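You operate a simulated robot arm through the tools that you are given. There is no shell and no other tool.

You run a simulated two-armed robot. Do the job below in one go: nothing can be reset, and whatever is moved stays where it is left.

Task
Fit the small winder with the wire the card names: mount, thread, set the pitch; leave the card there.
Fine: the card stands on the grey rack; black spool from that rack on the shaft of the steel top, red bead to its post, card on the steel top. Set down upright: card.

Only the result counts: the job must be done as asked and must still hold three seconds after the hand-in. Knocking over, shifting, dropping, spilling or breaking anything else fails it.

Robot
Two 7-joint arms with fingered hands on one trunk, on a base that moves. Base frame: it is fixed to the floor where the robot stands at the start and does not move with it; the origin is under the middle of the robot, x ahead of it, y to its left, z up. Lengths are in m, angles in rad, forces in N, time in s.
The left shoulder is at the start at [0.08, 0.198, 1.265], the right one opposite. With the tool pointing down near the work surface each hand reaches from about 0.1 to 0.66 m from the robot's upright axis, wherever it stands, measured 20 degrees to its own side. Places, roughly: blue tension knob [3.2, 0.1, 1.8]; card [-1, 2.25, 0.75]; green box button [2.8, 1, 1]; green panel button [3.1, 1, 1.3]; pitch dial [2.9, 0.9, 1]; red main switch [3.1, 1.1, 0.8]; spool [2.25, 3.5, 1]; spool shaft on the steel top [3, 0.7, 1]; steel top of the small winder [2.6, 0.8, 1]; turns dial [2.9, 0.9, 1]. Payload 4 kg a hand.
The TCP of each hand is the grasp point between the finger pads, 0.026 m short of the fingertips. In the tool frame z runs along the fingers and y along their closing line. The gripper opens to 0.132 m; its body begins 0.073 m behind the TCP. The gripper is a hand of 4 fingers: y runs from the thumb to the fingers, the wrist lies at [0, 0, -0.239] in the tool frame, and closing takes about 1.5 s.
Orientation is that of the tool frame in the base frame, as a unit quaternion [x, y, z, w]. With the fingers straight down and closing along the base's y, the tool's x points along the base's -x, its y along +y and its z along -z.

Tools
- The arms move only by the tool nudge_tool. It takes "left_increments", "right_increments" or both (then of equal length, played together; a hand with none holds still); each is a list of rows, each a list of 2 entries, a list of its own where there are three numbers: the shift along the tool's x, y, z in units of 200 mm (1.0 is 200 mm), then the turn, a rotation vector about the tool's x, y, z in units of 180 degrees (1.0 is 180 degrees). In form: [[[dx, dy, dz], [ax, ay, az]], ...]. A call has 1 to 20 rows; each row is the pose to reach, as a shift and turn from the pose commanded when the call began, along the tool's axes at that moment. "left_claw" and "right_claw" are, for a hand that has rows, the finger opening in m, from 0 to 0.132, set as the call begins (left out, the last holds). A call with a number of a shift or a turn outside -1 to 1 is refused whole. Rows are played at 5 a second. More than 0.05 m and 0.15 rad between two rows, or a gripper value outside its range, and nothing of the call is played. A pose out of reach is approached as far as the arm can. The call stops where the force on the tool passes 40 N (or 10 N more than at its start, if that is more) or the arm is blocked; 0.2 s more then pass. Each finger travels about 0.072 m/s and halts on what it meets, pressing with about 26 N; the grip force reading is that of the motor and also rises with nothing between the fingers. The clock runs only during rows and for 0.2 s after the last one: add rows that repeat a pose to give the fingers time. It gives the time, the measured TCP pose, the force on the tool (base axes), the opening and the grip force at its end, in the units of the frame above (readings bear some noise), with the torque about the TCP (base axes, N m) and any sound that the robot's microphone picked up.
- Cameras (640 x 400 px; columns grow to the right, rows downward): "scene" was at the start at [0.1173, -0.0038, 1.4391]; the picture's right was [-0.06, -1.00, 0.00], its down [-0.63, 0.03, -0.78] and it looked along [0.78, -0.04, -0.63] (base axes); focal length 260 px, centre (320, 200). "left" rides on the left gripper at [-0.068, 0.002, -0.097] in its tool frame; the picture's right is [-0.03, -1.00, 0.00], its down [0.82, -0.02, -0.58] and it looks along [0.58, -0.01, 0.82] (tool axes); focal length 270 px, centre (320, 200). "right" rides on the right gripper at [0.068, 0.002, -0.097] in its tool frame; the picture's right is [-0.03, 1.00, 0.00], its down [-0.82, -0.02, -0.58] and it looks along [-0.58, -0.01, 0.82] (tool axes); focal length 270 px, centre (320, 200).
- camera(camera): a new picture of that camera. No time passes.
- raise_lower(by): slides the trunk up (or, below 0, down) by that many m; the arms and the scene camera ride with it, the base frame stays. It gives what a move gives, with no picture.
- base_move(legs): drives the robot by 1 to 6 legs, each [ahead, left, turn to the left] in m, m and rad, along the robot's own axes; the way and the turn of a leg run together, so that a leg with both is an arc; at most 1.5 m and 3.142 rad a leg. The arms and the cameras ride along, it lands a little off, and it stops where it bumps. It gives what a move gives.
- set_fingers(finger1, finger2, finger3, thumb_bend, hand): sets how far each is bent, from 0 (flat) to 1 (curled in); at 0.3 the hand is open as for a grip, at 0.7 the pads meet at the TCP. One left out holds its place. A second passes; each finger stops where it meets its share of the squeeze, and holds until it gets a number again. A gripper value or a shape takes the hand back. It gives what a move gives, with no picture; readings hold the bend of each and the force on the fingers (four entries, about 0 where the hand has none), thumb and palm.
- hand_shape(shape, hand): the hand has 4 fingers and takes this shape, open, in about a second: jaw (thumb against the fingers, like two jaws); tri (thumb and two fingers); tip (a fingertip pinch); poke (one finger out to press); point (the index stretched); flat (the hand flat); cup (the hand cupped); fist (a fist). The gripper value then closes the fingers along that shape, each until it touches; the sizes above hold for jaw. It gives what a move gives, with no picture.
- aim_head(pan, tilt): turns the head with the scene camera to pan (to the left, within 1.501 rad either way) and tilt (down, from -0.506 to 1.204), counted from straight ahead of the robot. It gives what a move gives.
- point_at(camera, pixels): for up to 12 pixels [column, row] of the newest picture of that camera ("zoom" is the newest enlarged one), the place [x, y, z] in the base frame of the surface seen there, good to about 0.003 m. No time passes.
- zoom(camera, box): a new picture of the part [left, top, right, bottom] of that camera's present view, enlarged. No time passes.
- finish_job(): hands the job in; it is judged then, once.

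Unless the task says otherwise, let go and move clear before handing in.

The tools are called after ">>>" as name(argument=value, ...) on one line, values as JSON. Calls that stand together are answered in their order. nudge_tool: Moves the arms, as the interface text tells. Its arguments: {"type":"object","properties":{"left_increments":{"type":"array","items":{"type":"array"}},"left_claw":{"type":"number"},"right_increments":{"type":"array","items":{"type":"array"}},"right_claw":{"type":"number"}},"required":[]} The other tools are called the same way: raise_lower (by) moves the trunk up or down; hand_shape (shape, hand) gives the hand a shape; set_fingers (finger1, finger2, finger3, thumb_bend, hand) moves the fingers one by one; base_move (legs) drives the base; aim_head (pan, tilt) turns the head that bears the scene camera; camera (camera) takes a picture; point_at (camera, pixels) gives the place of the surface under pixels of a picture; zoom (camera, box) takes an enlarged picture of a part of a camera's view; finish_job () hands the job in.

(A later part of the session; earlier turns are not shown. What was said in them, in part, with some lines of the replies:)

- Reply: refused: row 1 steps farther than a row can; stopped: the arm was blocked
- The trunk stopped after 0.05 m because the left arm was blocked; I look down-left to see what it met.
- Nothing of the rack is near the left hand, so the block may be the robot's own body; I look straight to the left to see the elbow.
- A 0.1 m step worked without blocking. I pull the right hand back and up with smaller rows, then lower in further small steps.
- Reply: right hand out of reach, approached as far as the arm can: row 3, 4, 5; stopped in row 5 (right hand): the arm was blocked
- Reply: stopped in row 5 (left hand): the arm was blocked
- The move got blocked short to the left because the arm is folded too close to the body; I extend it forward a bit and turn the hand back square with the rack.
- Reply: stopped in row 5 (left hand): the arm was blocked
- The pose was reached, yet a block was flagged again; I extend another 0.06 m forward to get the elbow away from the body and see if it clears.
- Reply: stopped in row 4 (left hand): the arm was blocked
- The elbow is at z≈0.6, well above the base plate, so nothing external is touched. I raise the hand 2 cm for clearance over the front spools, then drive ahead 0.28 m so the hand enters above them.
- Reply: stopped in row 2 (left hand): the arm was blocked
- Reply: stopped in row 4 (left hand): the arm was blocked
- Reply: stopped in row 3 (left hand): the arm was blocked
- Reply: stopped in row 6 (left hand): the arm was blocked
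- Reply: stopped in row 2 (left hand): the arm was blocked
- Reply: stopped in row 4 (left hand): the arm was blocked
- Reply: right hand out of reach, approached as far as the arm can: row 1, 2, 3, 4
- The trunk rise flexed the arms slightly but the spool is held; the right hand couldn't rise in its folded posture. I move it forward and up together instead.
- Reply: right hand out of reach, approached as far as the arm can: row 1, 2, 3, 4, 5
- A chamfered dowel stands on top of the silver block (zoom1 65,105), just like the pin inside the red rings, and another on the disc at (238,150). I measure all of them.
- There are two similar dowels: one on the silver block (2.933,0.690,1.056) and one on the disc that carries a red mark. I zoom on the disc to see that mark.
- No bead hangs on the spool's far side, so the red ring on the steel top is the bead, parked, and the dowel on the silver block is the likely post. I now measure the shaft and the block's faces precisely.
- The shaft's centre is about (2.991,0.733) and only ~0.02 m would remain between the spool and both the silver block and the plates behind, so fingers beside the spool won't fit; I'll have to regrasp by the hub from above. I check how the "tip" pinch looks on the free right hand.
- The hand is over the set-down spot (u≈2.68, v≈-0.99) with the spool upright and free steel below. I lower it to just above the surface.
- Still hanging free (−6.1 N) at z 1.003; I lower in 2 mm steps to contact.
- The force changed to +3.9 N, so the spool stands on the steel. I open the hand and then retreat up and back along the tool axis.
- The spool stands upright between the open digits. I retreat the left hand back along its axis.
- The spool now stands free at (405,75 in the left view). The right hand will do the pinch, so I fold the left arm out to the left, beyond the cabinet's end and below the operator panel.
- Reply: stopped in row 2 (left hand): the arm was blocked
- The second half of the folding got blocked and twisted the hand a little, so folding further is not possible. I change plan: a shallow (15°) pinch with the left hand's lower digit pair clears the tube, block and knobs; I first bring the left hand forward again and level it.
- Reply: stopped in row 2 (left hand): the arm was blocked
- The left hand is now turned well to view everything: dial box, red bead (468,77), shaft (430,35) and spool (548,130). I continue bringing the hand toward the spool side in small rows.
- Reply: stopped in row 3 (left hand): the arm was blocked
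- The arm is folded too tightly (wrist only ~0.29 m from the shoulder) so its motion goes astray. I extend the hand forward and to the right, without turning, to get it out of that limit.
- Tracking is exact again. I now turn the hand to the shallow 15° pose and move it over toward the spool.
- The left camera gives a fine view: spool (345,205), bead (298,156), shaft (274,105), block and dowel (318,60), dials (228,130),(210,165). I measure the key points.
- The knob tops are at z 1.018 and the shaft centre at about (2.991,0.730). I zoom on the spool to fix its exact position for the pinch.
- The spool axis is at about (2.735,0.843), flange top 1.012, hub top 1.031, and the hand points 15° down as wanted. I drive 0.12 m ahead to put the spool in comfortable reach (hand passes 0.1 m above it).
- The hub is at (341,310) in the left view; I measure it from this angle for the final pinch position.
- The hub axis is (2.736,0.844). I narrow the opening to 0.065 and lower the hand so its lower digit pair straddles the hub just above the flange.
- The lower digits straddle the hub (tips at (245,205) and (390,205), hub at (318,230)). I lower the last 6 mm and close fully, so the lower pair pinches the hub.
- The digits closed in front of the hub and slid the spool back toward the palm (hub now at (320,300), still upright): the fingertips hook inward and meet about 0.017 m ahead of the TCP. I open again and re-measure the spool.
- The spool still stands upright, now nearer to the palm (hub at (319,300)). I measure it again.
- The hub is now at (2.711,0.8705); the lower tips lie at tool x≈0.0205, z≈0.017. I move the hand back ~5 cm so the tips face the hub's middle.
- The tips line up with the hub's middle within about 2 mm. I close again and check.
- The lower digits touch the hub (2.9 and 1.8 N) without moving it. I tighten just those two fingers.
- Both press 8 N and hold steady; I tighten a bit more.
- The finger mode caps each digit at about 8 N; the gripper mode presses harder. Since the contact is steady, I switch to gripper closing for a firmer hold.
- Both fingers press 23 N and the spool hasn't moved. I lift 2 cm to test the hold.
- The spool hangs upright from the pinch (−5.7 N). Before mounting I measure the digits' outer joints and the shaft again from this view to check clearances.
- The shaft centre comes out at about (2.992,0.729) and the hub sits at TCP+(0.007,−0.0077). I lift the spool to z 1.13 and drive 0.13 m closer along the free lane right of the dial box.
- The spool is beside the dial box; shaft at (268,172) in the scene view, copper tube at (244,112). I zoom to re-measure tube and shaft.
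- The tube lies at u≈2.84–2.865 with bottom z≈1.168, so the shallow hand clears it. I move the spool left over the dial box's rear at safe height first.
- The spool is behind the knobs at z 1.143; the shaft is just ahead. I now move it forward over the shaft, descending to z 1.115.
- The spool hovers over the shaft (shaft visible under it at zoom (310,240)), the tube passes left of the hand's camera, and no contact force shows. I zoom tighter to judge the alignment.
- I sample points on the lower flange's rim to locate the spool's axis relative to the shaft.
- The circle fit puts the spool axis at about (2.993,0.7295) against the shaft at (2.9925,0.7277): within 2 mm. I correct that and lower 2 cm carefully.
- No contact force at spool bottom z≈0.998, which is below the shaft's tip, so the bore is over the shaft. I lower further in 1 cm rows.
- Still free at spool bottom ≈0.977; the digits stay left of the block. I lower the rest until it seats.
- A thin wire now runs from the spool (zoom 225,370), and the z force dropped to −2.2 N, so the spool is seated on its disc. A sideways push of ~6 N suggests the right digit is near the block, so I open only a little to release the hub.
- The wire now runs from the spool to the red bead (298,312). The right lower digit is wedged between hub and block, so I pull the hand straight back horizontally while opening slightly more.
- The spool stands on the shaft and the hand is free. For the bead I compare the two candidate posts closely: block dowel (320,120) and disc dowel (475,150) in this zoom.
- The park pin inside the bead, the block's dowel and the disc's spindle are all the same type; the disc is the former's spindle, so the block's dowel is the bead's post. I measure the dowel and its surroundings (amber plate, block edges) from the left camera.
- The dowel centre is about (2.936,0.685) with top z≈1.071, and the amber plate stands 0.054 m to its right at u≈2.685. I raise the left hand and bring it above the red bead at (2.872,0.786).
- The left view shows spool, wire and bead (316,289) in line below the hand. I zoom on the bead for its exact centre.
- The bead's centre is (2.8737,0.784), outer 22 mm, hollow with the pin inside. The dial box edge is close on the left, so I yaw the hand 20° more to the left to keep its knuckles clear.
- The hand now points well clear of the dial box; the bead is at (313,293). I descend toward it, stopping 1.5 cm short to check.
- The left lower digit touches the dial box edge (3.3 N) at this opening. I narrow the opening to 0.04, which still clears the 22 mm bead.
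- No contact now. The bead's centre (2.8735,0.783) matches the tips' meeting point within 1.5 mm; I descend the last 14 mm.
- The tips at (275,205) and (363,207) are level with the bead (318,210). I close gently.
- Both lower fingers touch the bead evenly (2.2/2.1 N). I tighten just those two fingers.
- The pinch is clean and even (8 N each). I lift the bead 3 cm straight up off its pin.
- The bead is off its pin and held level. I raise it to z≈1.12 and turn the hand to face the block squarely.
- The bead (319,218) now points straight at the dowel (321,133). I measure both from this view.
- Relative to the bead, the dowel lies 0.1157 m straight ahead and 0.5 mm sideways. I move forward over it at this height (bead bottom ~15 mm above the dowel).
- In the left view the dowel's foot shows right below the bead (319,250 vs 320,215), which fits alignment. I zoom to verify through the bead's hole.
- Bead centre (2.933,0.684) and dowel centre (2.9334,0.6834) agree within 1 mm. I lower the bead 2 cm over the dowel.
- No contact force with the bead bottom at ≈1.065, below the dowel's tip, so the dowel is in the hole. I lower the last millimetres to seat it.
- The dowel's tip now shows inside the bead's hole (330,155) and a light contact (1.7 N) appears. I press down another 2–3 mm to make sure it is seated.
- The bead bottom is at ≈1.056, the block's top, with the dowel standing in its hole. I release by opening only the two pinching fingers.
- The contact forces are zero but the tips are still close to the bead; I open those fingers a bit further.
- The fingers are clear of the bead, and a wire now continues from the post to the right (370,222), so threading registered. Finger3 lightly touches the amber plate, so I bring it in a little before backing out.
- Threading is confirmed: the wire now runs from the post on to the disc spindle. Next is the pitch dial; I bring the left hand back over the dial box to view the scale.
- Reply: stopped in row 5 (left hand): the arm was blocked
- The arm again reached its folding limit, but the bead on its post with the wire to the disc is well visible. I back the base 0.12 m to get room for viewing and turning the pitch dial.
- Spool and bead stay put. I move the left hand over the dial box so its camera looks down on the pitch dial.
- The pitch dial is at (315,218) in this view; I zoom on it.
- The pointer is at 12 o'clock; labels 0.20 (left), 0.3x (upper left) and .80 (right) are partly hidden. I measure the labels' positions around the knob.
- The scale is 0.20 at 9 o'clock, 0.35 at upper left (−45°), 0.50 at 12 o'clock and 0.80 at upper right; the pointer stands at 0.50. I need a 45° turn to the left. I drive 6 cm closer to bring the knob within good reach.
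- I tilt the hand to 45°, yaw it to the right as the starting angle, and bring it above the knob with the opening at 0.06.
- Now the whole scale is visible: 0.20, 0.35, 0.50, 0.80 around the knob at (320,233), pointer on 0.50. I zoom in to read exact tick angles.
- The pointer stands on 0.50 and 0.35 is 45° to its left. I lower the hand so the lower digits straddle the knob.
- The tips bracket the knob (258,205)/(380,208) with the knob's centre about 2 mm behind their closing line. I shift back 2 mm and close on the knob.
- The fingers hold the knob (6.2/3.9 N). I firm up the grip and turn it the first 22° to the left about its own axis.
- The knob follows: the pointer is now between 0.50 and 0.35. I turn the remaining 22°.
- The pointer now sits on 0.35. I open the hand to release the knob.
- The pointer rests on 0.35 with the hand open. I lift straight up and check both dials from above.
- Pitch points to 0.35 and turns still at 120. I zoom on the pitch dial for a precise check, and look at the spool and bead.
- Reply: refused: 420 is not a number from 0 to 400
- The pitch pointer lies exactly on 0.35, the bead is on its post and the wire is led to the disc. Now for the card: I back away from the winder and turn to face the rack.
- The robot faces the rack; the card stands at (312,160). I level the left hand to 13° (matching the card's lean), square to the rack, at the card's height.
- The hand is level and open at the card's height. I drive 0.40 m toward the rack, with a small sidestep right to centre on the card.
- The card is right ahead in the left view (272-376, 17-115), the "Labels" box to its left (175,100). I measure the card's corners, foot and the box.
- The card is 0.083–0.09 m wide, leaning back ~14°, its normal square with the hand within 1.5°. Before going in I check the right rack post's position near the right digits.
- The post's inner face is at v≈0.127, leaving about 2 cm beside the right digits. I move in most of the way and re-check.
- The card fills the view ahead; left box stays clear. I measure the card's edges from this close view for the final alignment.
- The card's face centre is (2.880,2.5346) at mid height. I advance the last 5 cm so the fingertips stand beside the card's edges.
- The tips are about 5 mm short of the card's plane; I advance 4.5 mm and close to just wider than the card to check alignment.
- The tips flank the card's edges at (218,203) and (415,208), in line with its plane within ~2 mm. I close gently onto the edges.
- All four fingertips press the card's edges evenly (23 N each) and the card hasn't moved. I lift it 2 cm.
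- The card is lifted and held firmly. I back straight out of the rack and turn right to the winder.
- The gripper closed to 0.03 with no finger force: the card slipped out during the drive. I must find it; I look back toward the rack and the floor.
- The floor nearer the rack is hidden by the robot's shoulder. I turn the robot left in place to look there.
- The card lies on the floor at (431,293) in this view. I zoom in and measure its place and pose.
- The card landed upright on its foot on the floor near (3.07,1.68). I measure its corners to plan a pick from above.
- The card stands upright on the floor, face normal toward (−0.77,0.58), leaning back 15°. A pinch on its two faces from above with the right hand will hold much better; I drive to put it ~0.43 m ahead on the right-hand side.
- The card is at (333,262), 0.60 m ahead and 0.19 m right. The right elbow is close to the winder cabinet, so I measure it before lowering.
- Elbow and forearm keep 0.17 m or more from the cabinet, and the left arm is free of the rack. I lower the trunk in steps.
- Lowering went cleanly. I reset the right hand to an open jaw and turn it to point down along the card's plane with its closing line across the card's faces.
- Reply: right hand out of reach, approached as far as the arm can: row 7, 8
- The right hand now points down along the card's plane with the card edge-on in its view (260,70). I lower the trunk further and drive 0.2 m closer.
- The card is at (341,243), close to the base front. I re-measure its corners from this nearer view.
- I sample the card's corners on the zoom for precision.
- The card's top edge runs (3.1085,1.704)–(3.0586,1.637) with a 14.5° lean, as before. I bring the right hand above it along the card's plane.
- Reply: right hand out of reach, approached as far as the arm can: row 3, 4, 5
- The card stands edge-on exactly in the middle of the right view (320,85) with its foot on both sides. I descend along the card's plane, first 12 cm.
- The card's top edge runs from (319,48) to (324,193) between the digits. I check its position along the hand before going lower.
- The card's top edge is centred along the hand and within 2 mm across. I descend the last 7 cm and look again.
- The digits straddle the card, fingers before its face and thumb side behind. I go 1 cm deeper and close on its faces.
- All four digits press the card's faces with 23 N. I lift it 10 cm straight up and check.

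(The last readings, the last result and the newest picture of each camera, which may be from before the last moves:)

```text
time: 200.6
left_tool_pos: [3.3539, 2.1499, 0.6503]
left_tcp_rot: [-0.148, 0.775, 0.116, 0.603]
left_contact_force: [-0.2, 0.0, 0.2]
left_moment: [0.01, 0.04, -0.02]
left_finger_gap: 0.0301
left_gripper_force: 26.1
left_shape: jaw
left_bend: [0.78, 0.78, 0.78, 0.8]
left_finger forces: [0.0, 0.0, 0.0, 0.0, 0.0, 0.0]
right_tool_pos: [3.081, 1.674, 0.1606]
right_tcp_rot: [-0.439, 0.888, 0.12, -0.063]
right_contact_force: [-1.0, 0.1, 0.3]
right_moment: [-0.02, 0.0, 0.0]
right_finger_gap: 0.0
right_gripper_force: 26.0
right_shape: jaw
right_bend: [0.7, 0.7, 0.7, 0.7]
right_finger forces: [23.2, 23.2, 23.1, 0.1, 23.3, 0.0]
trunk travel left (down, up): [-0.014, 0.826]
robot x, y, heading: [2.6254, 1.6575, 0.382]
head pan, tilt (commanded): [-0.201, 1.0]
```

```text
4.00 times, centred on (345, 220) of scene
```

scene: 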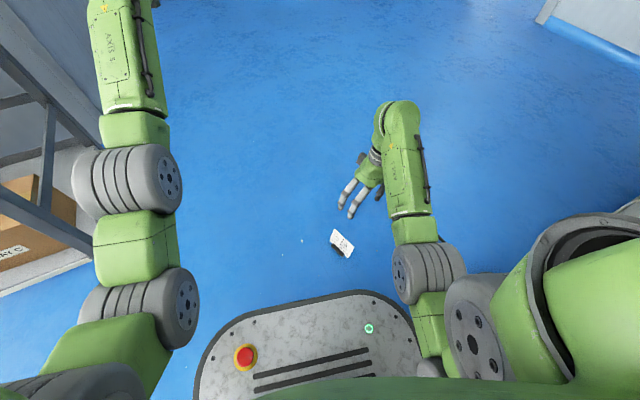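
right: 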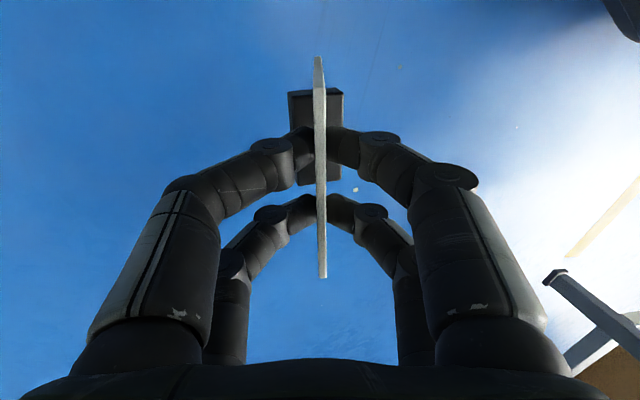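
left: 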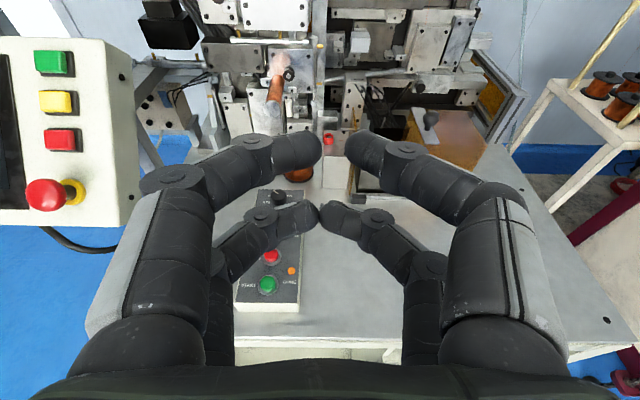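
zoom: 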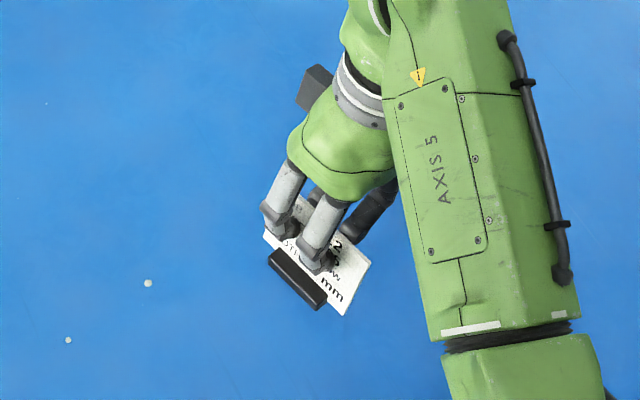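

The card is held firmly. I raise the trunk in steps back to working height.

>>> raise_lower(by=0.12)

>>> raise_lower(by=0.15)

>>> raise_lower(by=0.15)

>>> raise_lower(by=0.15)

>>> raise_lower(by=0.15)

>>> camera(camera="right")

```text
time: 202.1
left_tool_pos: [3.3537, 2.1508, 0.7686]
left_tcp_rot: [-0.148, 0.775, 0.116, 0.603]
left_contact_force: [0.1, -0.4, -0.3]
left_moment: [-0.01, 0.01, 0.0]
left_finger_gap: 0.0302
left_gripper_force: 25.9
left_shape: jaw
left_bend: [0.78, 0.78, 0.78, 0.8]
left_finger forces: [0.0, 0.1, 0.0, 0.1, 0.0, 0.0]
right_tool_pos: [3.0817, 1.6747, 0.2808]
right_tcp_rot: [-0.439, 0.888, 0.12, -0.064]
right_contact_force: [-0.7, 0.1, -0.2]
right_moment: [0.01, 0.03, 0.01]
right_finger_gap: 0.0
right_gripper_force: 26.5
right_shape: jaw
right_bend: [0.7, 0.7, 0.7, 0.7]
right_finger forces: [23.1, 23.3, 23.3, 0.1, 23.3, 0.1]
trunk travel left (down, up): [-0.134, 0.706]
robot x, y, heading: [2.6269, 1.6573, 0.383]
head pan, tilt (commanded): [-0.201, 1.0]
```

```text
time: 203.8
left_tool_pos: [3.3532, 2.1502, 0.9194]
left_tcp_rot: [-0.148, 0.775, 0.116, 0.603]
left_contact_force: [-0.1, 0.8, 0.7]
left_moment: [0.0, 0.01, -0.01]
left_finger_gap: 0.0301
left_gripper_force: 26.2
left_shape: jaw
left_bend: [0.78, 0.78, 0.78, 0.8]
left_finger forces: [0.1, 0.0, 0.1, 0.1, 0.1, 0.1]
right_tool_pos: [3.0818, 1.674, 0.4294]
right_tcp_rot: [-0.439, 0.888, 0.119, -0.064]
right_contact_force: [-0.3, -0.5, -0.5]
right_moment: [-0.01, -0.04, -0.02]
right_finger_gap: 0.0
right_gripper_force: 25.5
right_shape: jaw
right_bend: [0.7, 0.7, 0.7, 0.7]
right_finger forces: [23.1, 23.3, 23.2, 0.0, 23.3, 0.0]
trunk travel left (down, up): [-0.284, 0.556]
robot x, y, heading: [2.6258, 1.6577, 0.385]
head pan, tilt (commanded): [-0.201, 1.0]
```

```text
time: 205.6
left_tool_pos: [3.3544, 2.1501, 1.0685]
left_tcp_rot: [-0.147, 0.775, 0.115, 0.604]
left_contact_force: [-0.4, -1.0, 0.5]
left_moment: [-0.04, 0.01, 0.03]
left_finger_gap: 0.03
left_gripper_force: 25.5
left_shape: jaw
left_bend: [0.78, 0.78, 0.78, 0.8]
left_finger forces: [0.0, 0.0, 0.0, 0.0, 0.1, 0.0]
right_tool_pos: [3.0813, 1.6721, 0.5799]
right_tcp_rot: [-0.439, 0.888, 0.118, -0.064]
right_contact_force: [-0.1, -0.5, 0.7]
right_moment: [0.04, 0.0, 0.0]
right_finger_gap: 0.0
right_gripper_force: 25.6
right_shape: jaw
right_bend: [0.7, 0.7, 0.7, 0.7]
right_finger forces: [23.1, 23.2, 23.3, 0.0, 23.3, 0.1]
trunk travel left (down, up): [-0.434, 0.406]
robot x, y, heading: [2.6264, 1.6557, 0.39]
head pan, tilt (commanded): [-0.201, 1.0]
```

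```text
time: 207.3
left_tool_pos: [3.3538, 2.1509, 1.2192]
left_tcp_rot: [-0.148, 0.775, 0.115, 0.603]
left_contact_force: [0.0, 0.2, -0.4]
left_moment: [-0.02, 0.0, -0.02]
left_finger_gap: 0.0303
left_gripper_force: 26.3
left_shape: jaw
left_bend: [0.78, 0.78, 0.78, 0.8]
left_finger forces: [0.0, 0.0, 0.0, 0.0, 0.0, 0.0]
right_tool_pos: [3.0811, 1.6734, 0.7288]
right_tcp_rot: [-0.44, 0.888, 0.12, -0.063]
right_contact_force: [0.4, -0.4, -0.8]
right_moment: [0.03, 0.01, 0.0]
right_finger_gap: 0.0
right_gripper_force: 26.0
right_shape: jaw
right_bend: [0.7, 0.7, 0.7, 0.7]
right_finger forces: [23.0, 23.3, 23.2, 0.1, 23.3, 0.0]
trunk travel left (down, up): [-0.584, 0.256]
robot x, y, heading: [2.6245, 1.6565, 0.387]
head pan, tilt (commanded): [-0.201, 1.0]
```

```text
time: 209.1
left_tool_pos: [3.3533, 2.1507, 1.3685]
left_tcp_rot: [-0.148, 0.775, 0.116, 0.603]
left_contact_force: [0.4, -1.5, -0.4]
left_moment: [-0.01, -0.01, 0.05]
left_finger_gap: 0.03
left_gripper_force: 26.4
left_shape: jaw
left_bend: [0.78, 0.78, 0.78, 0.8]
left_finger forces: [0.0, 0.1, 0.1, 0.0, 0.0, 0.1]
right_tool_pos: [3.0817, 1.6735, 0.8815]
right_tcp_rot: [-0.439, 0.888, 0.12, -0.064]
right_contact_force: [-0.5, -0.9, 0.0]
right_moment: [0.03, -0.01, -0.04]
right_finger_gap: 0.0
right_gripper_force: 25.9
right_shape: jaw
right_bend: [0.7, 0.7, 0.7, 0.7]
right_finger forces: [23.2, 23.3, 23.1, 0.0, 23.3, 0.0]
trunk travel left (down, up): [-0.734, 0.106]
robot x, y, heading: [2.6271, 1.6582, 0.383]
head pan, tilt (commanded): [-0.201, 1.0]
```

```text
taken
```

right: 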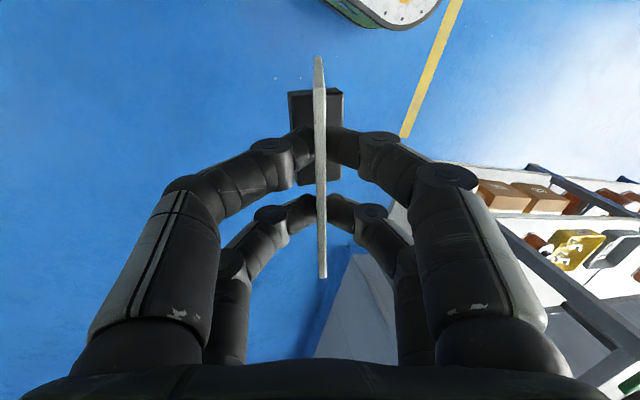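

The card is safely held (23 N). Before driving to the winder, the far-extended left arm must be folded back, so I bring it in and turn it downward in three moves.

>>> nudge_tool(left_increments=[[[0.153, 0, -0.116], [0, 0.028, 0]], [[0.306, 0, -0.232], [0, 0.056, 0]], [[0.459, 0, -0.347], [0, 0.083, 0]], [[0.612, 0, -0.463], [0, 0.111, 0]], [[0.765, 0, -0.579], [0, 0.139, 0]]])

>>> nudge_tool(left_increments=[[[0.188, 0, -0.041], [0, 0.028, 0]], [[0.375, 0, -0.082], [0, 0.056, 0]], [[0.563, 0, -0.123], [0, 0.083, 0]], [[0.75, 0, -0.164], [0, 0.111, 0]], [[0.938, 0, -0.205], [0, 0.139, 0]]])

>>> nudge_tool(left_increments=[[[0.179, 0, 0.024], [0, 0.0286, 0]], [[0.357, 0, 0.048], [0, 0.057, 0]], [[0.536, 0, 0.072], [0, 0.086, 0]], [[0.714, 0, 0.096], [0, 0.114, 0]], [[0.893, 0, 0.12], [0, 0.143, 0]]])

```text
time: 210.3
left_tool_pos: [3.2129, 2.093, 1.2484]
left_tcp_rot: [-0.169, 0.887, 0.081, 0.422]
left_contact_force: [0.5, -0.2, 0.6]
left_moment: [0.0, 0.02, 0.0]
left_finger_gap: 0.0298
left_gripper_force: 25.9
left_shape: jaw
left_bend: [0.78, 0.78, 0.78, 0.8]
left_finger forces: [0.1, 0.0, 0.1, 0.1, 0.1, 0.0]
right_tool_pos: [3.0809, 1.6727, 0.8807]
right_tcp_rot: [-0.438, 0.889, 0.119, -0.062]
right_contact_force: [0.1, -0.1, -0.9]
right_moment: [-0.03, -0.01, 0.02]
right_finger_gap: 0.0
right_gripper_force: 25.7
right_shape: jaw
right_bend: [0.7, 0.7, 0.7, 0.7]
right_finger forces: [23.0, 23.2, 23.2, 0.0, 23.3, 0.1]
trunk travel left (down, up): [-0.734, 0.106]
robot x, y, heading: [2.6267, 1.6576, 0.386]
head pan, tilt (commanded): [-0.201, 1.0]
```

```text
time: 211.5
left_tool_pos: [3.0724, 2.0394, 1.1304]
left_tcp_rot: [-0.183, 0.958, 0.042, 0.219]
left_contact_force: [-0.3, 0.3, -0.2]
left_moment: [0.0, -0.01, -0.02]
left_finger_gap: 0.03
left_gripper_force: 25.6
left_shape: jaw
left_bend: [0.78, 0.78, 0.78, 0.8]
left_finger forces: [0.1, 0.0, 0.0, 0.0, 0.1, 0.0]
right_tool_pos: [3.0804, 1.6733, 0.8806]
right_tcp_rot: [-0.438, 0.889, 0.119, -0.063]
right_contact_force: [0.2, -0.3, 0.0]
right_moment: [-0.03, 0.02, -0.02]
right_finger_gap: 0.0
right_gripper_force: 25.8
right_shape: jaw
right_bend: [0.7, 0.7, 0.7, 0.7]
right_finger forces: [23.1, 23.3, 23.2, 0.0, 23.3, 0.1]
trunk travel left (down, up): [-0.734, 0.106]
robot x, y, heading: [2.6257, 1.6583, 0.386]
head pan, tilt (commanded): [-0.201, 1.0]
```

```text
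time: 212.7
left_tool_pos: [2.9401, 1.9857, 1.0031]
left_tcp_rot: [-0.188, 0.982, 0.0, 0.003]
left_contact_force: [-0.2, 0.2, -0.1]
left_moment: [0.0, -0.01, 0.0]
left_finger_gap: 0.0299
left_gripper_force: 26.0
left_shape: jaw
left_bend: [0.78, 0.78, 0.78, 0.8]
left_finger forces: [0.0, 0.1, 0.0, 0.0, 0.1, 0.1]
left hand out of reach, approached as far as the arm can: row 4, 5
right_tool_pos: [3.0801, 1.6739, 0.8799]
right_tcp_rot: [-0.438, 0.889, 0.119, -0.063]
right_contact_force: [-0.8, 0.3, -0.8]
right_moment: [-0.01, -0.01, 0.01]
right_finger_gap: 0.0
right_gripper_force: 25.8
right_shape: jaw
right_bend: [0.7, 0.7, 0.7, 0.7]
right_finger forces: [23.2, 23.3, 23.1, 0.0, 23.3, 0.1]
trunk travel left (down, up): [-0.734, 0.106]
robot x, y, heading: [2.6234, 1.6594, 0.389]
head pan, tilt (commanded): [-0.201, 1.0]
```

The left arm is folded in, pointing down. I raise the trunk 0.1 m and lift the right hand a further 0.1 m so the card will clear the steel top.

>>> raise_lower(by=0.1)

>>> nudge_tool(right_increments=[[[0.001, 0.027, -0.096], [0, 0, 0]], [[0.002, 0.054, -0.193], [0, 0, 0]], [[0.003, 0.08, -0.289], [0, 0, 0]], [[0.004, 0.107, -0.386], [0, 0, 0]], [[0.005, 0.134, -0.482], [0, 0, 0]]])

>>> camera(camera="right")

```text
time: 214.0
left_tool_pos: [2.9397, 1.9853, 1.1023]
left_tcp_rot: [-0.188, 0.982, 0.0, 0.003]
left_contact_force: [-0.4, 0.3, -1.0]
left_moment: [0.01, 0.01, -0.01]
left_finger_gap: 0.0301
left_gripper_force: 26.2
left_shape: jaw
left_bend: [0.78, 0.78, 0.78, 0.8]
left_finger forces: [0.0, 0.0, 0.0, 0.0, 0.1, 0.0]
right_tool_pos: [3.0817, 1.6732, 0.9801]
right_tcp_rot: [-0.439, 0.888, 0.119, -0.063]
right_contact_force: [-0.4, 0.8, -0.8]
right_moment: [-0.03, -0.03, 0.01]
right_finger_gap: 0.0
right_gripper_force: 25.9
right_shape: jaw
right_bend: [0.7, 0.7, 0.7, 0.7]
right_finger forces: [23.1, 23.3, 23.2, 0.0, 23.3, 0.1]
trunk travel left (down, up): [-0.834, 0.006]
robot x, y, heading: [2.6292, 1.6561, 0.392]
head pan, tilt (commanded): [-0.201, 1.0]
```

```text
time: 215.2
left_tool_pos: [2.9388, 1.9866, 1.1024]
left_tcp_rot: [-0.188, 0.982, 0.0, 0.003]
left_contact_force: [-0.2, 0.3, -0.2]
left_moment: [0.03, -0.02, 0.02]
left_finger_gap: 0.0299
left_gripper_force: 25.6
left_shape: jaw
left_bend: [0.78, 0.78, 0.78, 0.8]
left_finger forces: [0.0, 0.0, 0.0, 0.0, 0.0, 0.1]
right_tool_pos: [3.08, 1.6746, 1.0806]
right_tcp_rot: [-0.438, 0.889, 0.119, -0.063]
right_contact_force: [0.1, -0.9, -0.1]
right_moment: [0.0, 0.01, 0.0]
right_finger_gap: 0.0
right_gripper_force: 25.6
right_shape: jaw
right_bend: [0.7, 0.7, 0.7, 0.7]
right_finger forces: [23.2, 23.3, 23.2, 0.0, 23.3, 0.0]
trunk travel left (down, up): [-0.834, 0.006]
robot x, y, heading: [2.6288, 1.6572, 0.387]
head pan, tilt (commanded): [-0.201, 1.0]
```

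```text
taken
```

right: 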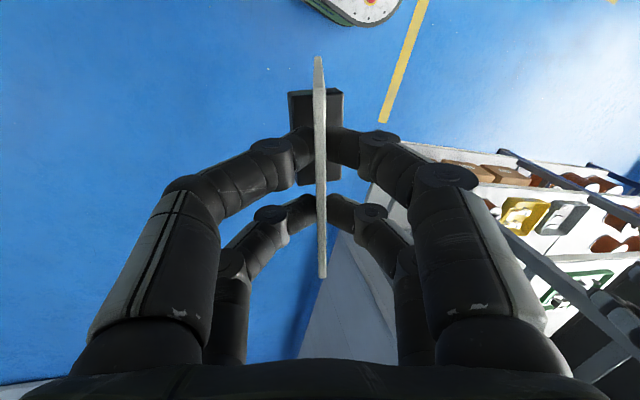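

The card is well clear. I back away, then turn right to face the winder.

>>> base_move(legs=[[-0.45, 0, 0], [0, 0, -0.65], [0, 0, -0.648]])

>>> camera(camera="right")

>>> aim_head(pan=-0.1, tilt=0.8)

>>> camera(camera="scene")

```text
time: 221.4
left_tool_pos: [2.6108, 1.2728, 1.1031]
left_tcp_rot: [0.451, 0.893, 0.0, 0.002]
left_contact_force: [-0.4, -0.6, 0.2]
left_moment: [-0.01, 0.01, 0.01]
left_finger_gap: 0.0299
left_gripper_force: 26.4
left_shape: jaw
left_bend: [0.78, 0.78, 0.78, 0.8]
left_finger forces: [0.0, 0.1, 0.1, 0.0, 0.1, 0.0]
right_tool_pos: [2.3455, 1.055, 1.0803]
right_tcp_rot: [0.194, 0.972, 0.132, 0.023]
right_contact_force: [0.2, 0.1, -0.6]
right_moment: [0.02, 0.02, -0.01]
right_finger_gap: 0.0
right_gripper_force: 25.9
right_shape: jaw
right_bend: [0.7, 0.7, 0.7, 0.7]
right_finger forces: [23.1, 23.2, 23.0, 0.0, 23.2, 0.1]
trunk travel left (down, up): [-0.834, 0.006]
robot x, y, heading: [2.2119, 1.491, -0.924]
head pan, tilt (commanded): [-0.201, 1.0]
```

```text
taken
```

right: 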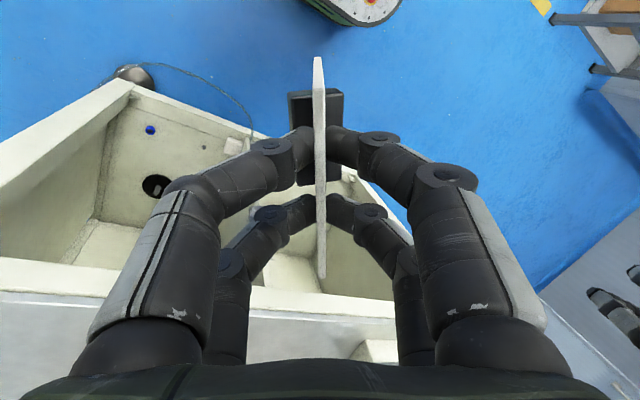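

```text
time: 222.1
left_tool_pos: [2.6103, 1.2723, 1.1023]
left_tcp_rot: [0.451, 0.892, -0.001, 0.002]
left_contact_force: [1.0, 0.0, -0.1]
left_moment: [0.0, 0.02, 0.02]
left_finger_gap: 0.0299
left_gripper_force: 25.8
left_shape: jaw
left_bend: [0.78, 0.78, 0.78, 0.8]
left_finger forces: [0.2, 0.0, 0.0, 0.0, 0.0, 0.0]
right_tool_pos: [2.3443, 1.0564, 1.0809]
right_tcp_rot: [0.195, 0.971, 0.133, 0.023]
right_contact_force: [-0.3, 0.4, -1.2]
right_moment: [-0.02, 0.0, 0.02]
right_finger_gap: 0.0001
right_gripper_force: 26.1
right_shape: jaw
right_bend: [0.7, 0.7, 0.7, 0.7]
right_finger forces: [23.0, 23.3, 23.2, 0.0, 23.2, 0.0]
trunk travel left (down, up): [-0.834, 0.006]
robot x, y, heading: [2.2085, 1.4916, -0.923]
head pan, tilt (commanded): [-0.099, 0.799]
```

```text
taken
```

scene: 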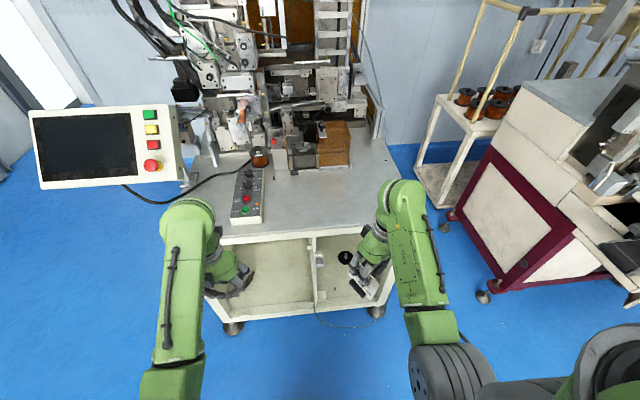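

The card is still firmly held; spool (258,157) and bead (274,142) remain in place. I drive 0.3 m ahead so the card comes over the steel top.

>>> base_move(legs=[[0.3, 0, 0.012]])

>>> camera(camera="scene")

>>> camera(camera="right")

```text
time: 224.2
left_tool_pos: [2.7928, 1.0441, 1.1044]
left_tcp_rot: [0.443, 0.897, -0.001, 0.004]
left_contact_force: [-0.6, -0.3, 0.0]
left_moment: [-0.01, 0.02, -0.03]
left_finger_gap: 0.0299
left_gripper_force: 25.8
left_shape: jaw
left_bend: [0.78, 0.78, 0.78, 0.8]
left_finger forces: [0.0, 0.1, 0.1, 0.1, 0.0, 0.1]
right_tool_pos: [2.5304, 0.8248, 1.0824]
right_tcp_rot: [0.187, 0.973, 0.133, 0.023]
right_contact_force: [-1.1, -0.4, 0.4]
right_moment: [-0.01, -0.03, 0.01]
right_finger_gap: 0.0
right_gripper_force: 26.0
right_shape: jaw
right_bend: [0.7, 0.7, 0.7, 0.7]
right_finger forces: [23.1, 23.1, 23.1, 0.0, 23.2, 0.0]
trunk travel left (down, up): [-0.834, 0.006]
robot x, y, heading: [2.3916, 1.2577, -0.915]
head pan, tilt (commanded): [-0.099, 0.799]
```

```text
taken
```

scene: 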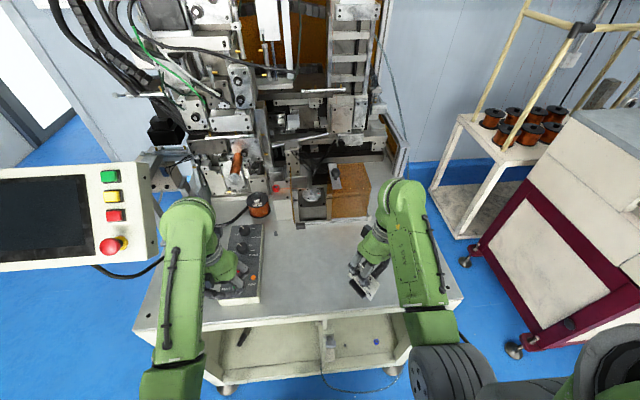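

```text
taken
```

right: 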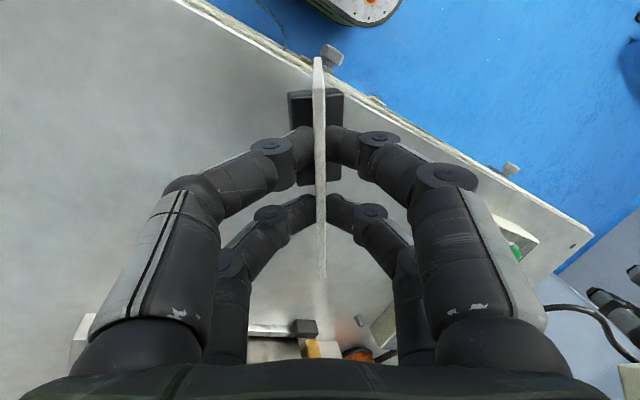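

The card hangs over the steel's front-right area, which is empty. I move it 9 cm further in, then lower it to just above the surface.

>>> nudge_tool(right_increments=[[[-0.13, -0.073, -0.021], [0, 0, 0]], [[-0.26, -0.147, -0.042], [0, 0, 0]], [[-0.388, -0.22, -0.063], [0, 0, 0]], [[-0.389, -0.26, 0.082], [0, 0, 0]], [[-0.39, -0.295, 0.207], [0, 0, 0]]])

>>> zoom(camera="scene", box=[320, 190, 450, 320])

>>> camera(camera="right")

```text
time: 225.4
left_tool_pos: [2.7941, 1.042, 1.1026]
left_tcp_rot: [0.443, 0.897, 0.0, 0.003]
left_contact_force: [-0.1, 0.1, 0.6]
left_moment: [0.0, -0.01, 0.03]
left_finger_gap: 0.0301
left_gripper_force: 26.2
left_shape: jaw
left_bend: [0.78, 0.78, 0.78, 0.8]
left_finger forces: [0.0, 0.0, 0.0, 0.0, 0.0, 0.0]
right_tool_pos: [2.5866, 0.7495, 1.024]
right_tcp_rot: [0.188, 0.973, 0.133, 0.021]
right_contact_force: [-1.0, 0.2, -0.5]
right_moment: [0.05, 0.0, 0.01]
right_finger_gap: 0.0
right_gripper_force: 26.0
right_shape: jaw
right_bend: [0.7, 0.7, 0.7, 0.7]
right_finger forces: [23.1, 23.2, 23.3, 0.0, 23.2, 0.1]
trunk travel left (down, up): [-0.834, 0.006]
robot x, y, heading: [2.3924, 1.2542, -0.907]
head pan, tilt (commanded): [-0.099, 0.799]
```

```text
3.08 times, centred on (385, 255) of scene
```

zoom: 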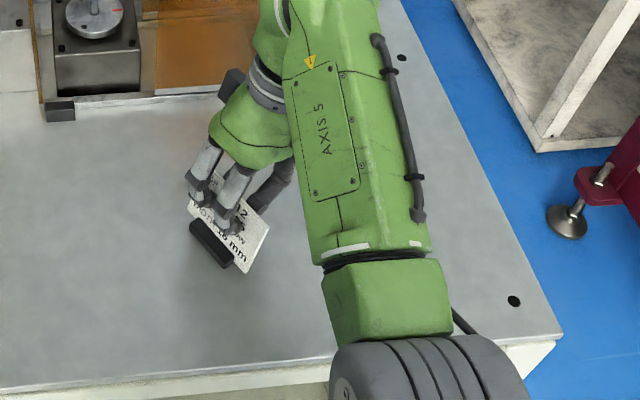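

```text
taken
```

right: 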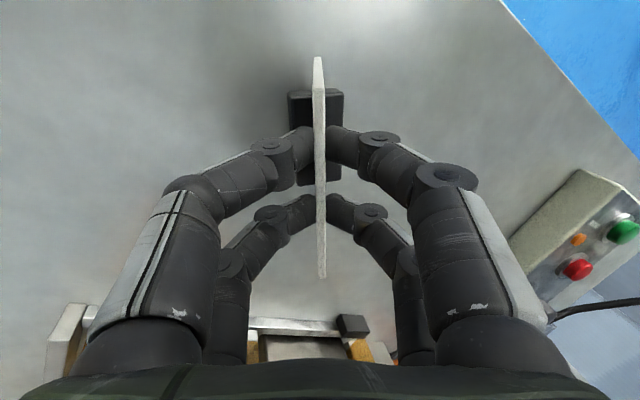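

The card hovers about 9 mm above the steel at (u≈2.50, v≈−0.99). I lower in small steps until it touches.

>>> nudge_tool(right_increments=[[[0, -0.0053, 0.0193], [0, 0, 0]], [[0, -0.0093, 0.0337], [0, 0, 0]], [[0, -0.012, 0.0434], [0, 0, 0]]])

>>> zoom(camera="scene", box=[345, 235, 405, 295])

```text
time: 226.2
left_tool_pos: [2.7941, 1.0422, 1.1039]
left_tcp_rot: [0.443, 0.897, -0.001, 0.003]
left_contact_force: [0.0, -0.1, -0.6]
left_moment: [0.02, 0.01, -0.02]
left_finger_gap: 0.0302
left_gripper_force: 25.9
left_shape: jaw
left_bend: [0.78, 0.78, 0.78, 0.8]
left_finger forces: [0.0, 0.0, 0.1, 0.1, 0.0, 0.0]
right_tool_pos: [2.5862, 0.7505, 1.0148]
right_tcp_rot: [0.187, 0.973, 0.132, 0.022]
right_contact_force: [-0.4, 0.3, -0.4]
right_moment: [-0.04, -0.01, 0.01]
right_finger_gap: 0.0002
right_gripper_force: 26.0
right_shape: jaw
right_bend: [0.7, 0.7, 0.7, 0.7]
right_finger forces: [23.0, 23.2, 23.2, 0.0, 23.2, 0.1]
trunk travel left (down, up): [-0.834, 0.006]
robot x, y, heading: [2.3973, 1.2558, -0.907]
head pan, tilt (commanded): [-0.099, 0.799]
```

```text
6.67 times, centred on (375, 265) of scene
```

zoom: 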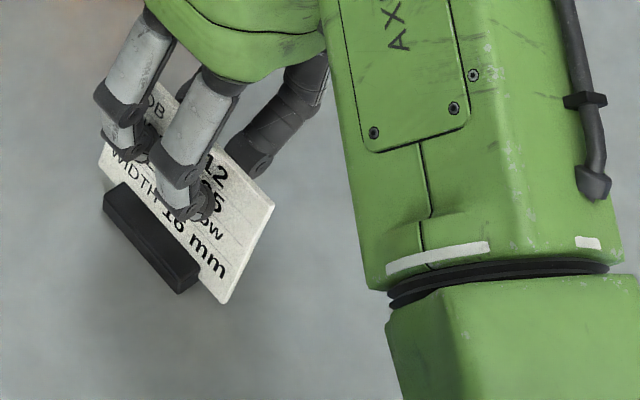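

No contact yet at z 1.0148; I continue in 1–2 mm steps.

>>> nudge_tool(right_increments=[[[0, -0.002, 0.0072], [0, 0, 0]], [[0, -0.004, 0.0145], [0, 0, 0]]])

>>> nudge_tool(right_increments=[[[0, -0.0013, 0.0048], [0, 0, 0]], [[0, -0.0027, 0.0096], [0, 0, 0]]])

```text
time: 226.8
left_tool_pos: [2.7928, 1.0433, 1.104]
left_tcp_rot: [0.443, 0.897, 0.0, 0.002]
left_contact_force: [1.0, 0.2, -0.4]
left_moment: [0.01, -0.02, -0.05]
left_finger_gap: 0.0298
left_gripper_force: 26.0
left_shape: jaw
left_bend: [0.78, 0.78, 0.78, 0.8]
left_finger forces: [0.1, 0.1, 0.0, 0.0, 0.0, 0.0]
right_tool_pos: [2.5867, 0.7504, 1.0153]
right_tcp_rot: [0.187, 0.973, 0.132, 0.023]
right_contact_force: [0.9, -0.5, 6.8]
right_moment: [0.04, -0.05, -0.02]
right_finger_gap: 0.0
right_gripper_force: 26.0
right_shape: jaw
right_bend: [0.7, 0.7, 0.7, 0.7]
right_finger forces: [24.0, 24.7, 23.8, 0.0, 23.8, 0.0]
trunk travel left (down, up): [-0.834, 0.006]
robot x, y, heading: [2.3927, 1.2591, -0.91]
head pan, tilt (commanded): [-0.099, 0.799]
```

```text
time: 227.4
left_tool_pos: [2.7935, 1.0428, 1.1048]
left_tcp_rot: [0.443, 0.896, -0.001, 0.003]
left_contact_force: [0.8, 0.2, 0.0]
left_moment: [0.01, 0.01, 0.02]
left_finger_gap: 0.03
left_gripper_force: 25.9
left_shape: jaw
left_bend: [0.78, 0.78, 0.78, 0.8]
left_finger forces: [0.0, 0.1, 0.0, 0.0, 0.0, 0.0]
right_tool_pos: [2.5865, 0.7512, 1.0136]
right_tcp_rot: [0.187, 0.973, 0.131, 0.024]
right_contact_force: [0.3, -5.2, 21.1]
right_moment: [0.07, -0.09, 0.02]
right_finger_gap: 0.0001
right_gripper_force: 26.0
right_shape: jaw
right_bend: [0.7, 0.7, 0.7, 0.71]
right_finger forces: [27.0, 27.3, 25.7, 0.0, 26.6, 0.0]
trunk travel left (down, up): [-0.834, 0.006]
robot x, y, heading: [2.3912, 1.2531, -0.911]
head pan, tilt (commanded): [-0.099, 0.799]
```

The foot presses on the steel (21 N). I relieve the pressure by 2 mm and then open the fingers.

>>> nudge_tool(right_increments=[[[0, 0.0015, -0.005], [0, 0, 0]], [[0, 0.003, -0.0105], [0, 0, 0]]])

>>> nudge_tool(right_increments=[[[0, 0, 0], [0, 0, 0]], [[0, 0, 0], [0, 0, 0]], [[0, 0, 0], [0, 0, 0]], [[0, 0, 0], [0, 0, 0]]], right_claw=0.07)

>>> camera(camera="right")

>>> zoom(camera="scene", box=[345, 235, 405, 295])

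```text
time: 228.0
left_tool_pos: [2.7926, 1.0431, 1.1032]
left_tcp_rot: [0.442, 0.897, -0.001, 0.003]
left_contact_force: [0.3, 1.4, -0.1]
left_moment: [-0.02, 0.01, 0.02]
left_finger_gap: 0.0298
left_gripper_force: 25.8
left_shape: jaw
left_bend: [0.78, 0.78, 0.78, 0.8]
left_finger forces: [0.1, 0.0, 0.1, 0.1, 0.0, 0.1]
right_tool_pos: [2.5861, 0.7512, 1.0141]
right_tcp_rot: [0.187, 0.973, 0.132, 0.023]
right_contact_force: [1.4, -6.6, 21.0]
right_moment: [-0.03, -0.09, 0.01]
right_finger_gap: 0.0
right_gripper_force: 25.9
right_shape: jaw
right_bend: [0.71, 0.7, 0.7, 0.71]
right_finger forces: [26.4, 27.2, 26.6, 0.0, 27.1, 0.0]
trunk travel left (down, up): [-0.834, 0.006]
robot x, y, heading: [2.3924, 1.2541, -0.911]
head pan, tilt (commanded): [-0.099, 0.799]
```

```text
time: 229.0
left_tool_pos: [2.7938, 1.0423, 1.1037]
left_tcp_rot: [0.443, 0.896, -0.001, 0.002]
left_contact_force: [0.7, -0.4, 0.3]
left_moment: [0.02, 0.0, 0.02]
left_finger_gap: 0.0297
left_gripper_force: 26.4
left_shape: jaw
left_bend: [0.78, 0.78, 0.78, 0.8]
left_finger forces: [0.1, 0.0, 0.0, 0.0, 0.2, 0.1]
right_tool_pos: [2.5863, 0.7508, 1.0126]
right_tcp_rot: [0.187, 0.973, 0.134, 0.022]
right_contact_force: [0.1, -0.2, 0.0]
right_moment: [0.0, -0.03, 0.01]
right_finger_gap: 0.0694
right_gripper_force: 0.0
right_shape: jaw
right_bend: [0.72, 0.72, 0.72, 0.7]
right_finger forces: [0.0, 0.0, 0.0, 0.0, 0.0, 0.1]
trunk travel left (down, up): [-0.834, 0.006]
robot x, y, heading: [2.3922, 1.2566, -0.91]
head pan, tilt (commanded): [-0.099, 0.799]
```

```text
taken
```

right: 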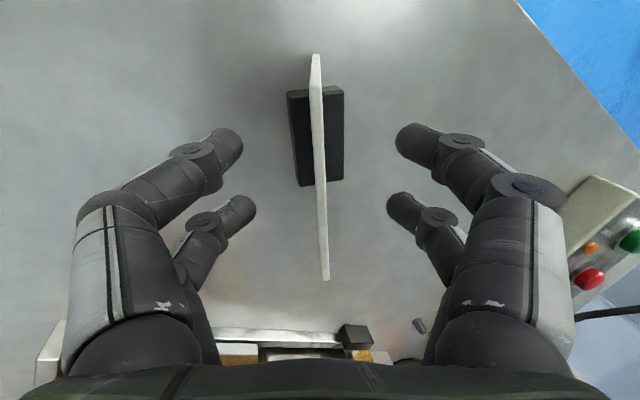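

```text
6.67 times, centred on (375, 265) of scene
```

zoom: 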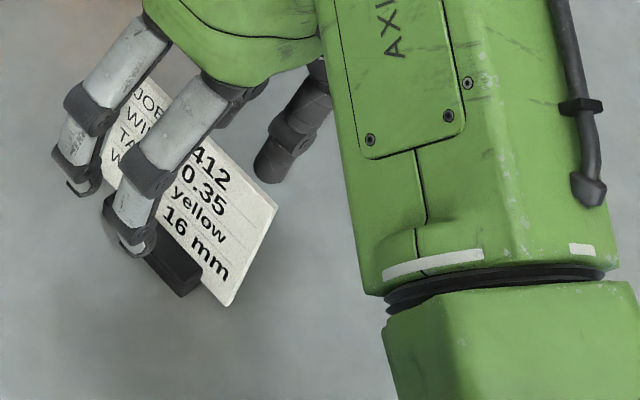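

The card stands free on the steel with the fingers open. I withdraw the right hand straight up along the card's plane.

>>> nudge_tool(right_increments=[[[0, 0, -0.15], [0, 0, 0]], [[0, 0, -0.3], [0, 0, 0]], [[0, 0, -0.45], [0, 0, 0]], [[0, 0, -0.6], [0, 0, 0]]])

>>> camera(camera="right")

>>> camera(camera="scene")

```text
time: 230.0
left_tool_pos: [2.7937, 1.0418, 1.1019]
left_tcp_rot: [0.444, 0.896, -0.001, 0.003]
left_contact_force: [-0.2, 0.3, 0.0]
left_moment: [0.0, -0.02, 0.0]
left_finger_gap: 0.03
left_gripper_force: 25.7
left_shape: jaw
left_bend: [0.78, 0.78, 0.78, 0.8]
left_finger forces: [0.1, 0.0, 0.1, 0.0, 0.1, 0.0]
right_tool_pos: [2.5752, 0.7212, 1.1274]
right_tcp_rot: [0.188, 0.973, 0.134, 0.022]
right_contact_force: [-0.8, 0.5, 0.1]
right_moment: [-0.03, 0.0, 0.03]
right_finger_gap: 0.0692
right_gripper_force: 0.1
right_shape: jaw
right_bend: [0.72, 0.72, 0.72, 0.7]
right_finger forces: [0.0, 0.1, 0.0, 0.0, 0.0, 0.1]
trunk travel left (down, up): [-0.834, 0.006]
robot x, y, heading: [2.3936, 1.26, -0.915]
head pan, tilt (commanded): [-0.099, 0.799]
```

```text
taken
```

right: 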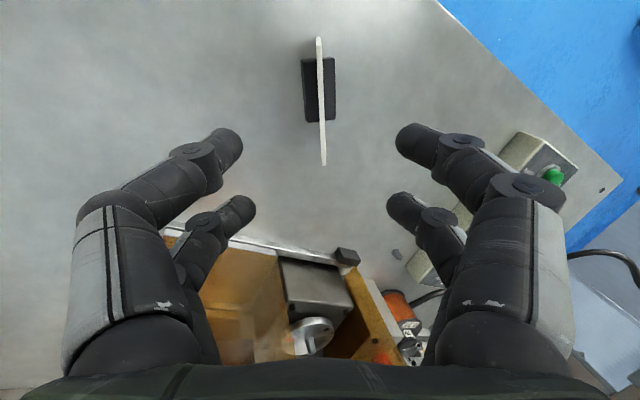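

```text
taken
```

scene: 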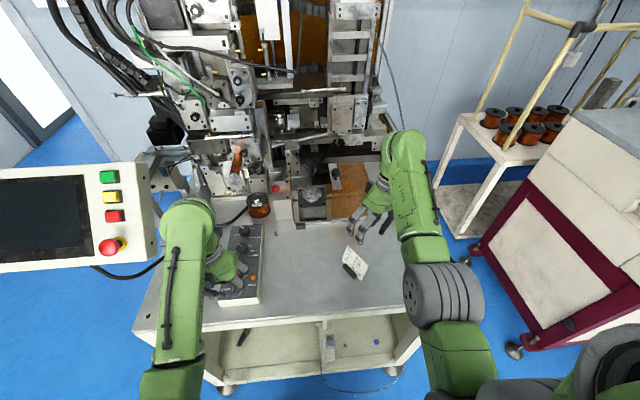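

The card stands on the steel top at (355,263). I back the base away and then inspect everything.

>>> base_move(legs=[[-0.35, 0, 0]])

>>> camera(camera="scene")

>>> zoom(camera="scene", box=[220, 120, 340, 230])

>>> zoom(camera="scene", box=[300, 170, 400, 250])

```text
time: 232.3
left_tool_pos: [2.5796, 1.3177, 1.1016]
left_tcp_rot: [0.444, 0.896, -0.001, 0.0]
left_contact_force: [-0.6, -0.4, 0.5]
left_moment: [0.02, 0.01, -0.01]
left_finger_gap: 0.0301
left_gripper_force: 25.8
left_shape: jaw
left_bend: [0.78, 0.78, 0.78, 0.8]
left_finger forces: [0.1, 0.0, 0.0, 0.1, 0.0, 0.1]
right_tool_pos: [2.3609, 0.9957, 1.1256]
right_tcp_rot: [0.188, 0.973, 0.134, 0.02]
right_contact_force: [0.4, -0.6, -0.8]
right_moment: [0.02, -0.01, 0.02]
right_finger_gap: 0.0693
right_gripper_force: 0.0
right_shape: jaw
right_bend: [0.72, 0.72, 0.72, 0.7]
right_finger forces: [0.0, 0.1, 0.1, 0.0, 0.1, 0.0]
trunk travel left (down, up): [-0.834, 0.006]
robot x, y, heading: [2.1765, 1.5322, -0.912]
head pan, tilt (commanded): [-0.099, 0.799]
```

```text
taken
```

scene: 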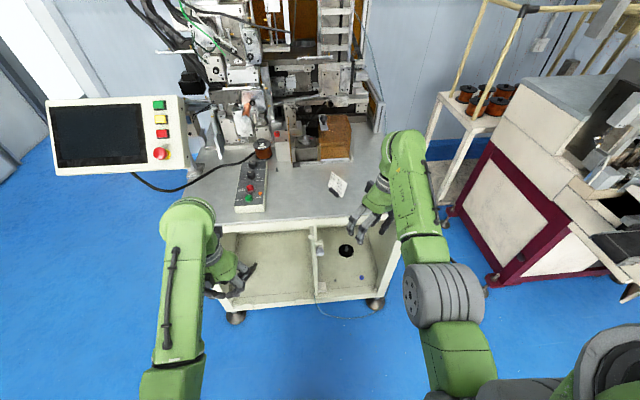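

```text
3.64 times, centred on (280, 175) of scene
```

zoom: 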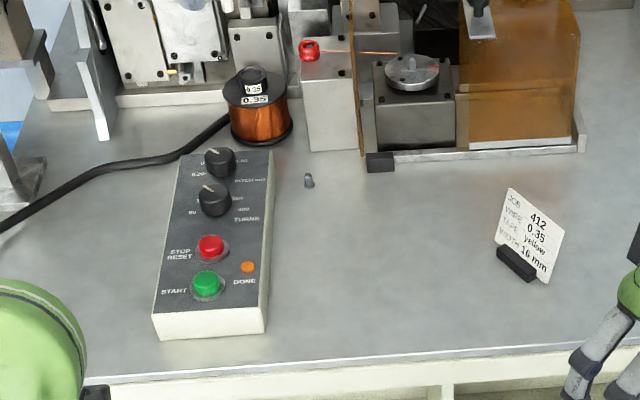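

```text
5.00 times, centred on (350, 210) of scene
```

zoom: 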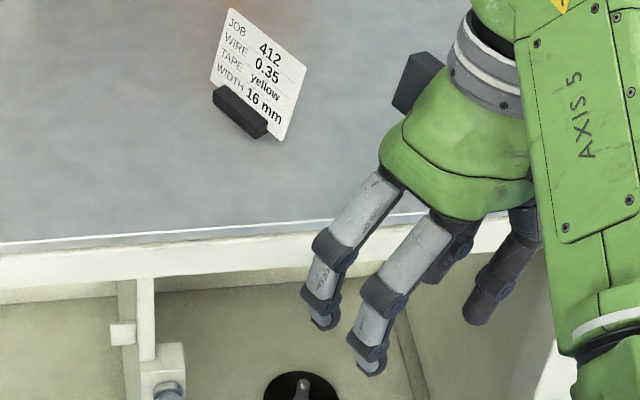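

Card, spool, bead and wire all look right. I zoom once more on the dials and glance at the rack to make sure nothing else moved.

>>> zoom(camera="scene", box=[232, 150, 276, 185])

>>> zoom(camera="scene", box=[250, 125, 320, 175])

>>> aim_head(pan=1.4, tilt=0.5)

>>> camera(camera="scene")

```text
11.43 times, centred on (254, 168) of scene
```

zoom: 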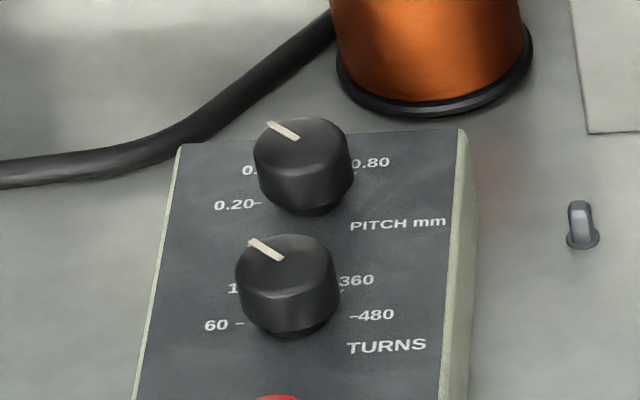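

```text
8.00 times, centred on (285, 150) of scene
```

zoom: 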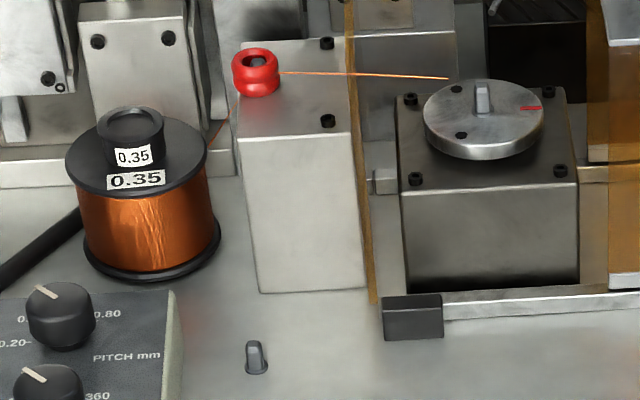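

```text
time: 233.9
left_tool_pos: [2.5773, 1.3207, 1.1022]
left_tcp_rot: [0.444, 0.896, -0.001, 0.003]
left_contact_force: [-0.3, 0.9, -0.1]
left_moment: [-0.01, 0.01, -0.02]
left_finger_gap: 0.03
left_gripper_force: 26.1
left_shape: jaw
left_bend: [0.78, 0.78, 0.78, 0.8]
left_finger forces: [0.1, 0.1, 0.0, 0.0, 0.0, 0.0]
right_tool_pos: [2.3577, 0.9999, 1.1261]
right_tcp_rot: [0.188, 0.973, 0.133, 0.022]
right_contact_force: [-0.6, -0.6, 0.0]
right_moment: [0.03, -0.02, -0.01]
right_finger_gap: 0.0695
right_gripper_force: 0.1
right_shape: jaw
right_bend: [0.72, 0.72, 0.72, 0.7]
right_finger forces: [0.0, 0.0, 0.1, 0.0, 0.0, 0.0]
trunk travel left (down, up): [-0.834, 0.006]
robot x, y, heading: [2.1777, 1.534, -0.909]
head pan, tilt (commanded): [1.4, 0.499]
```

```text
taken
```

scene: 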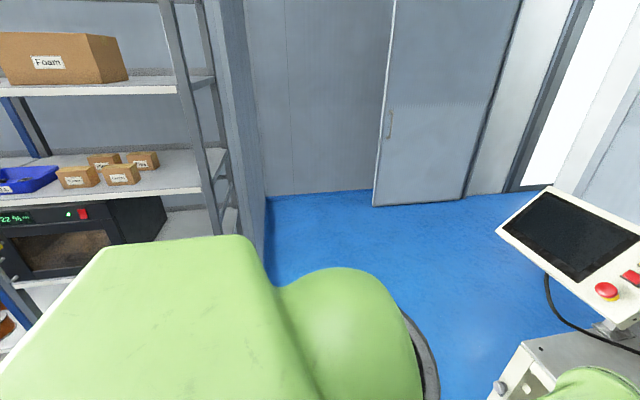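

The pitch pointer's heading works out within about 2° of the 0.35 mark. Turns still reads 120, the spool sits on its shaft with the wire through the bead on its post to the disc, the card stands upright on the steel top, and the boxes on that shelf of the rack are as before. Both hands are clear, so I hand the job in.

>>> finish_job()

```text
The job is handed in.
```

I handed the job in with the small winder set up for the card's 0.35 wire. I don't have the verdict yet.

- **Card read:** the card on the grey rack says JOB 412, WIRE 0.35, TAPE yellow, WIDTH 16 mm.
- **Spool:** the black 0.35 spool from the grey rack is seated on the shaft of the steel top.
- **Thread:** the red bead is on the dowel on the silver block. I took that dowel as its post because it stands beside the shaft and the disc's pin looked meant for the coil formers. Once the bead was on it, the wire ran on to the disc, which fits.
- **Pitch:** the dial was at 0.50 and I turned it to 0.35; the pointer is within about 2° of the mark. The turns dial still reads 120.
- **Card:** it stands upright on the front right of the steel top.

**Dropped card:** my first grip on the card slipped while driving away from the rack, and it fell to the floor. It landed standing on its foot. I picked it up again by its faces and set it on the steel top.

**Other contact:** while placing the spool and the bead, the left hand pressed lightly against the dial box, the silver block and the amber plate. None of them showed any sign of having moved. In my last look, the boxes on the card's shelf were unchanged. I last saw the two neighbouring spools standing just before fetching the card.
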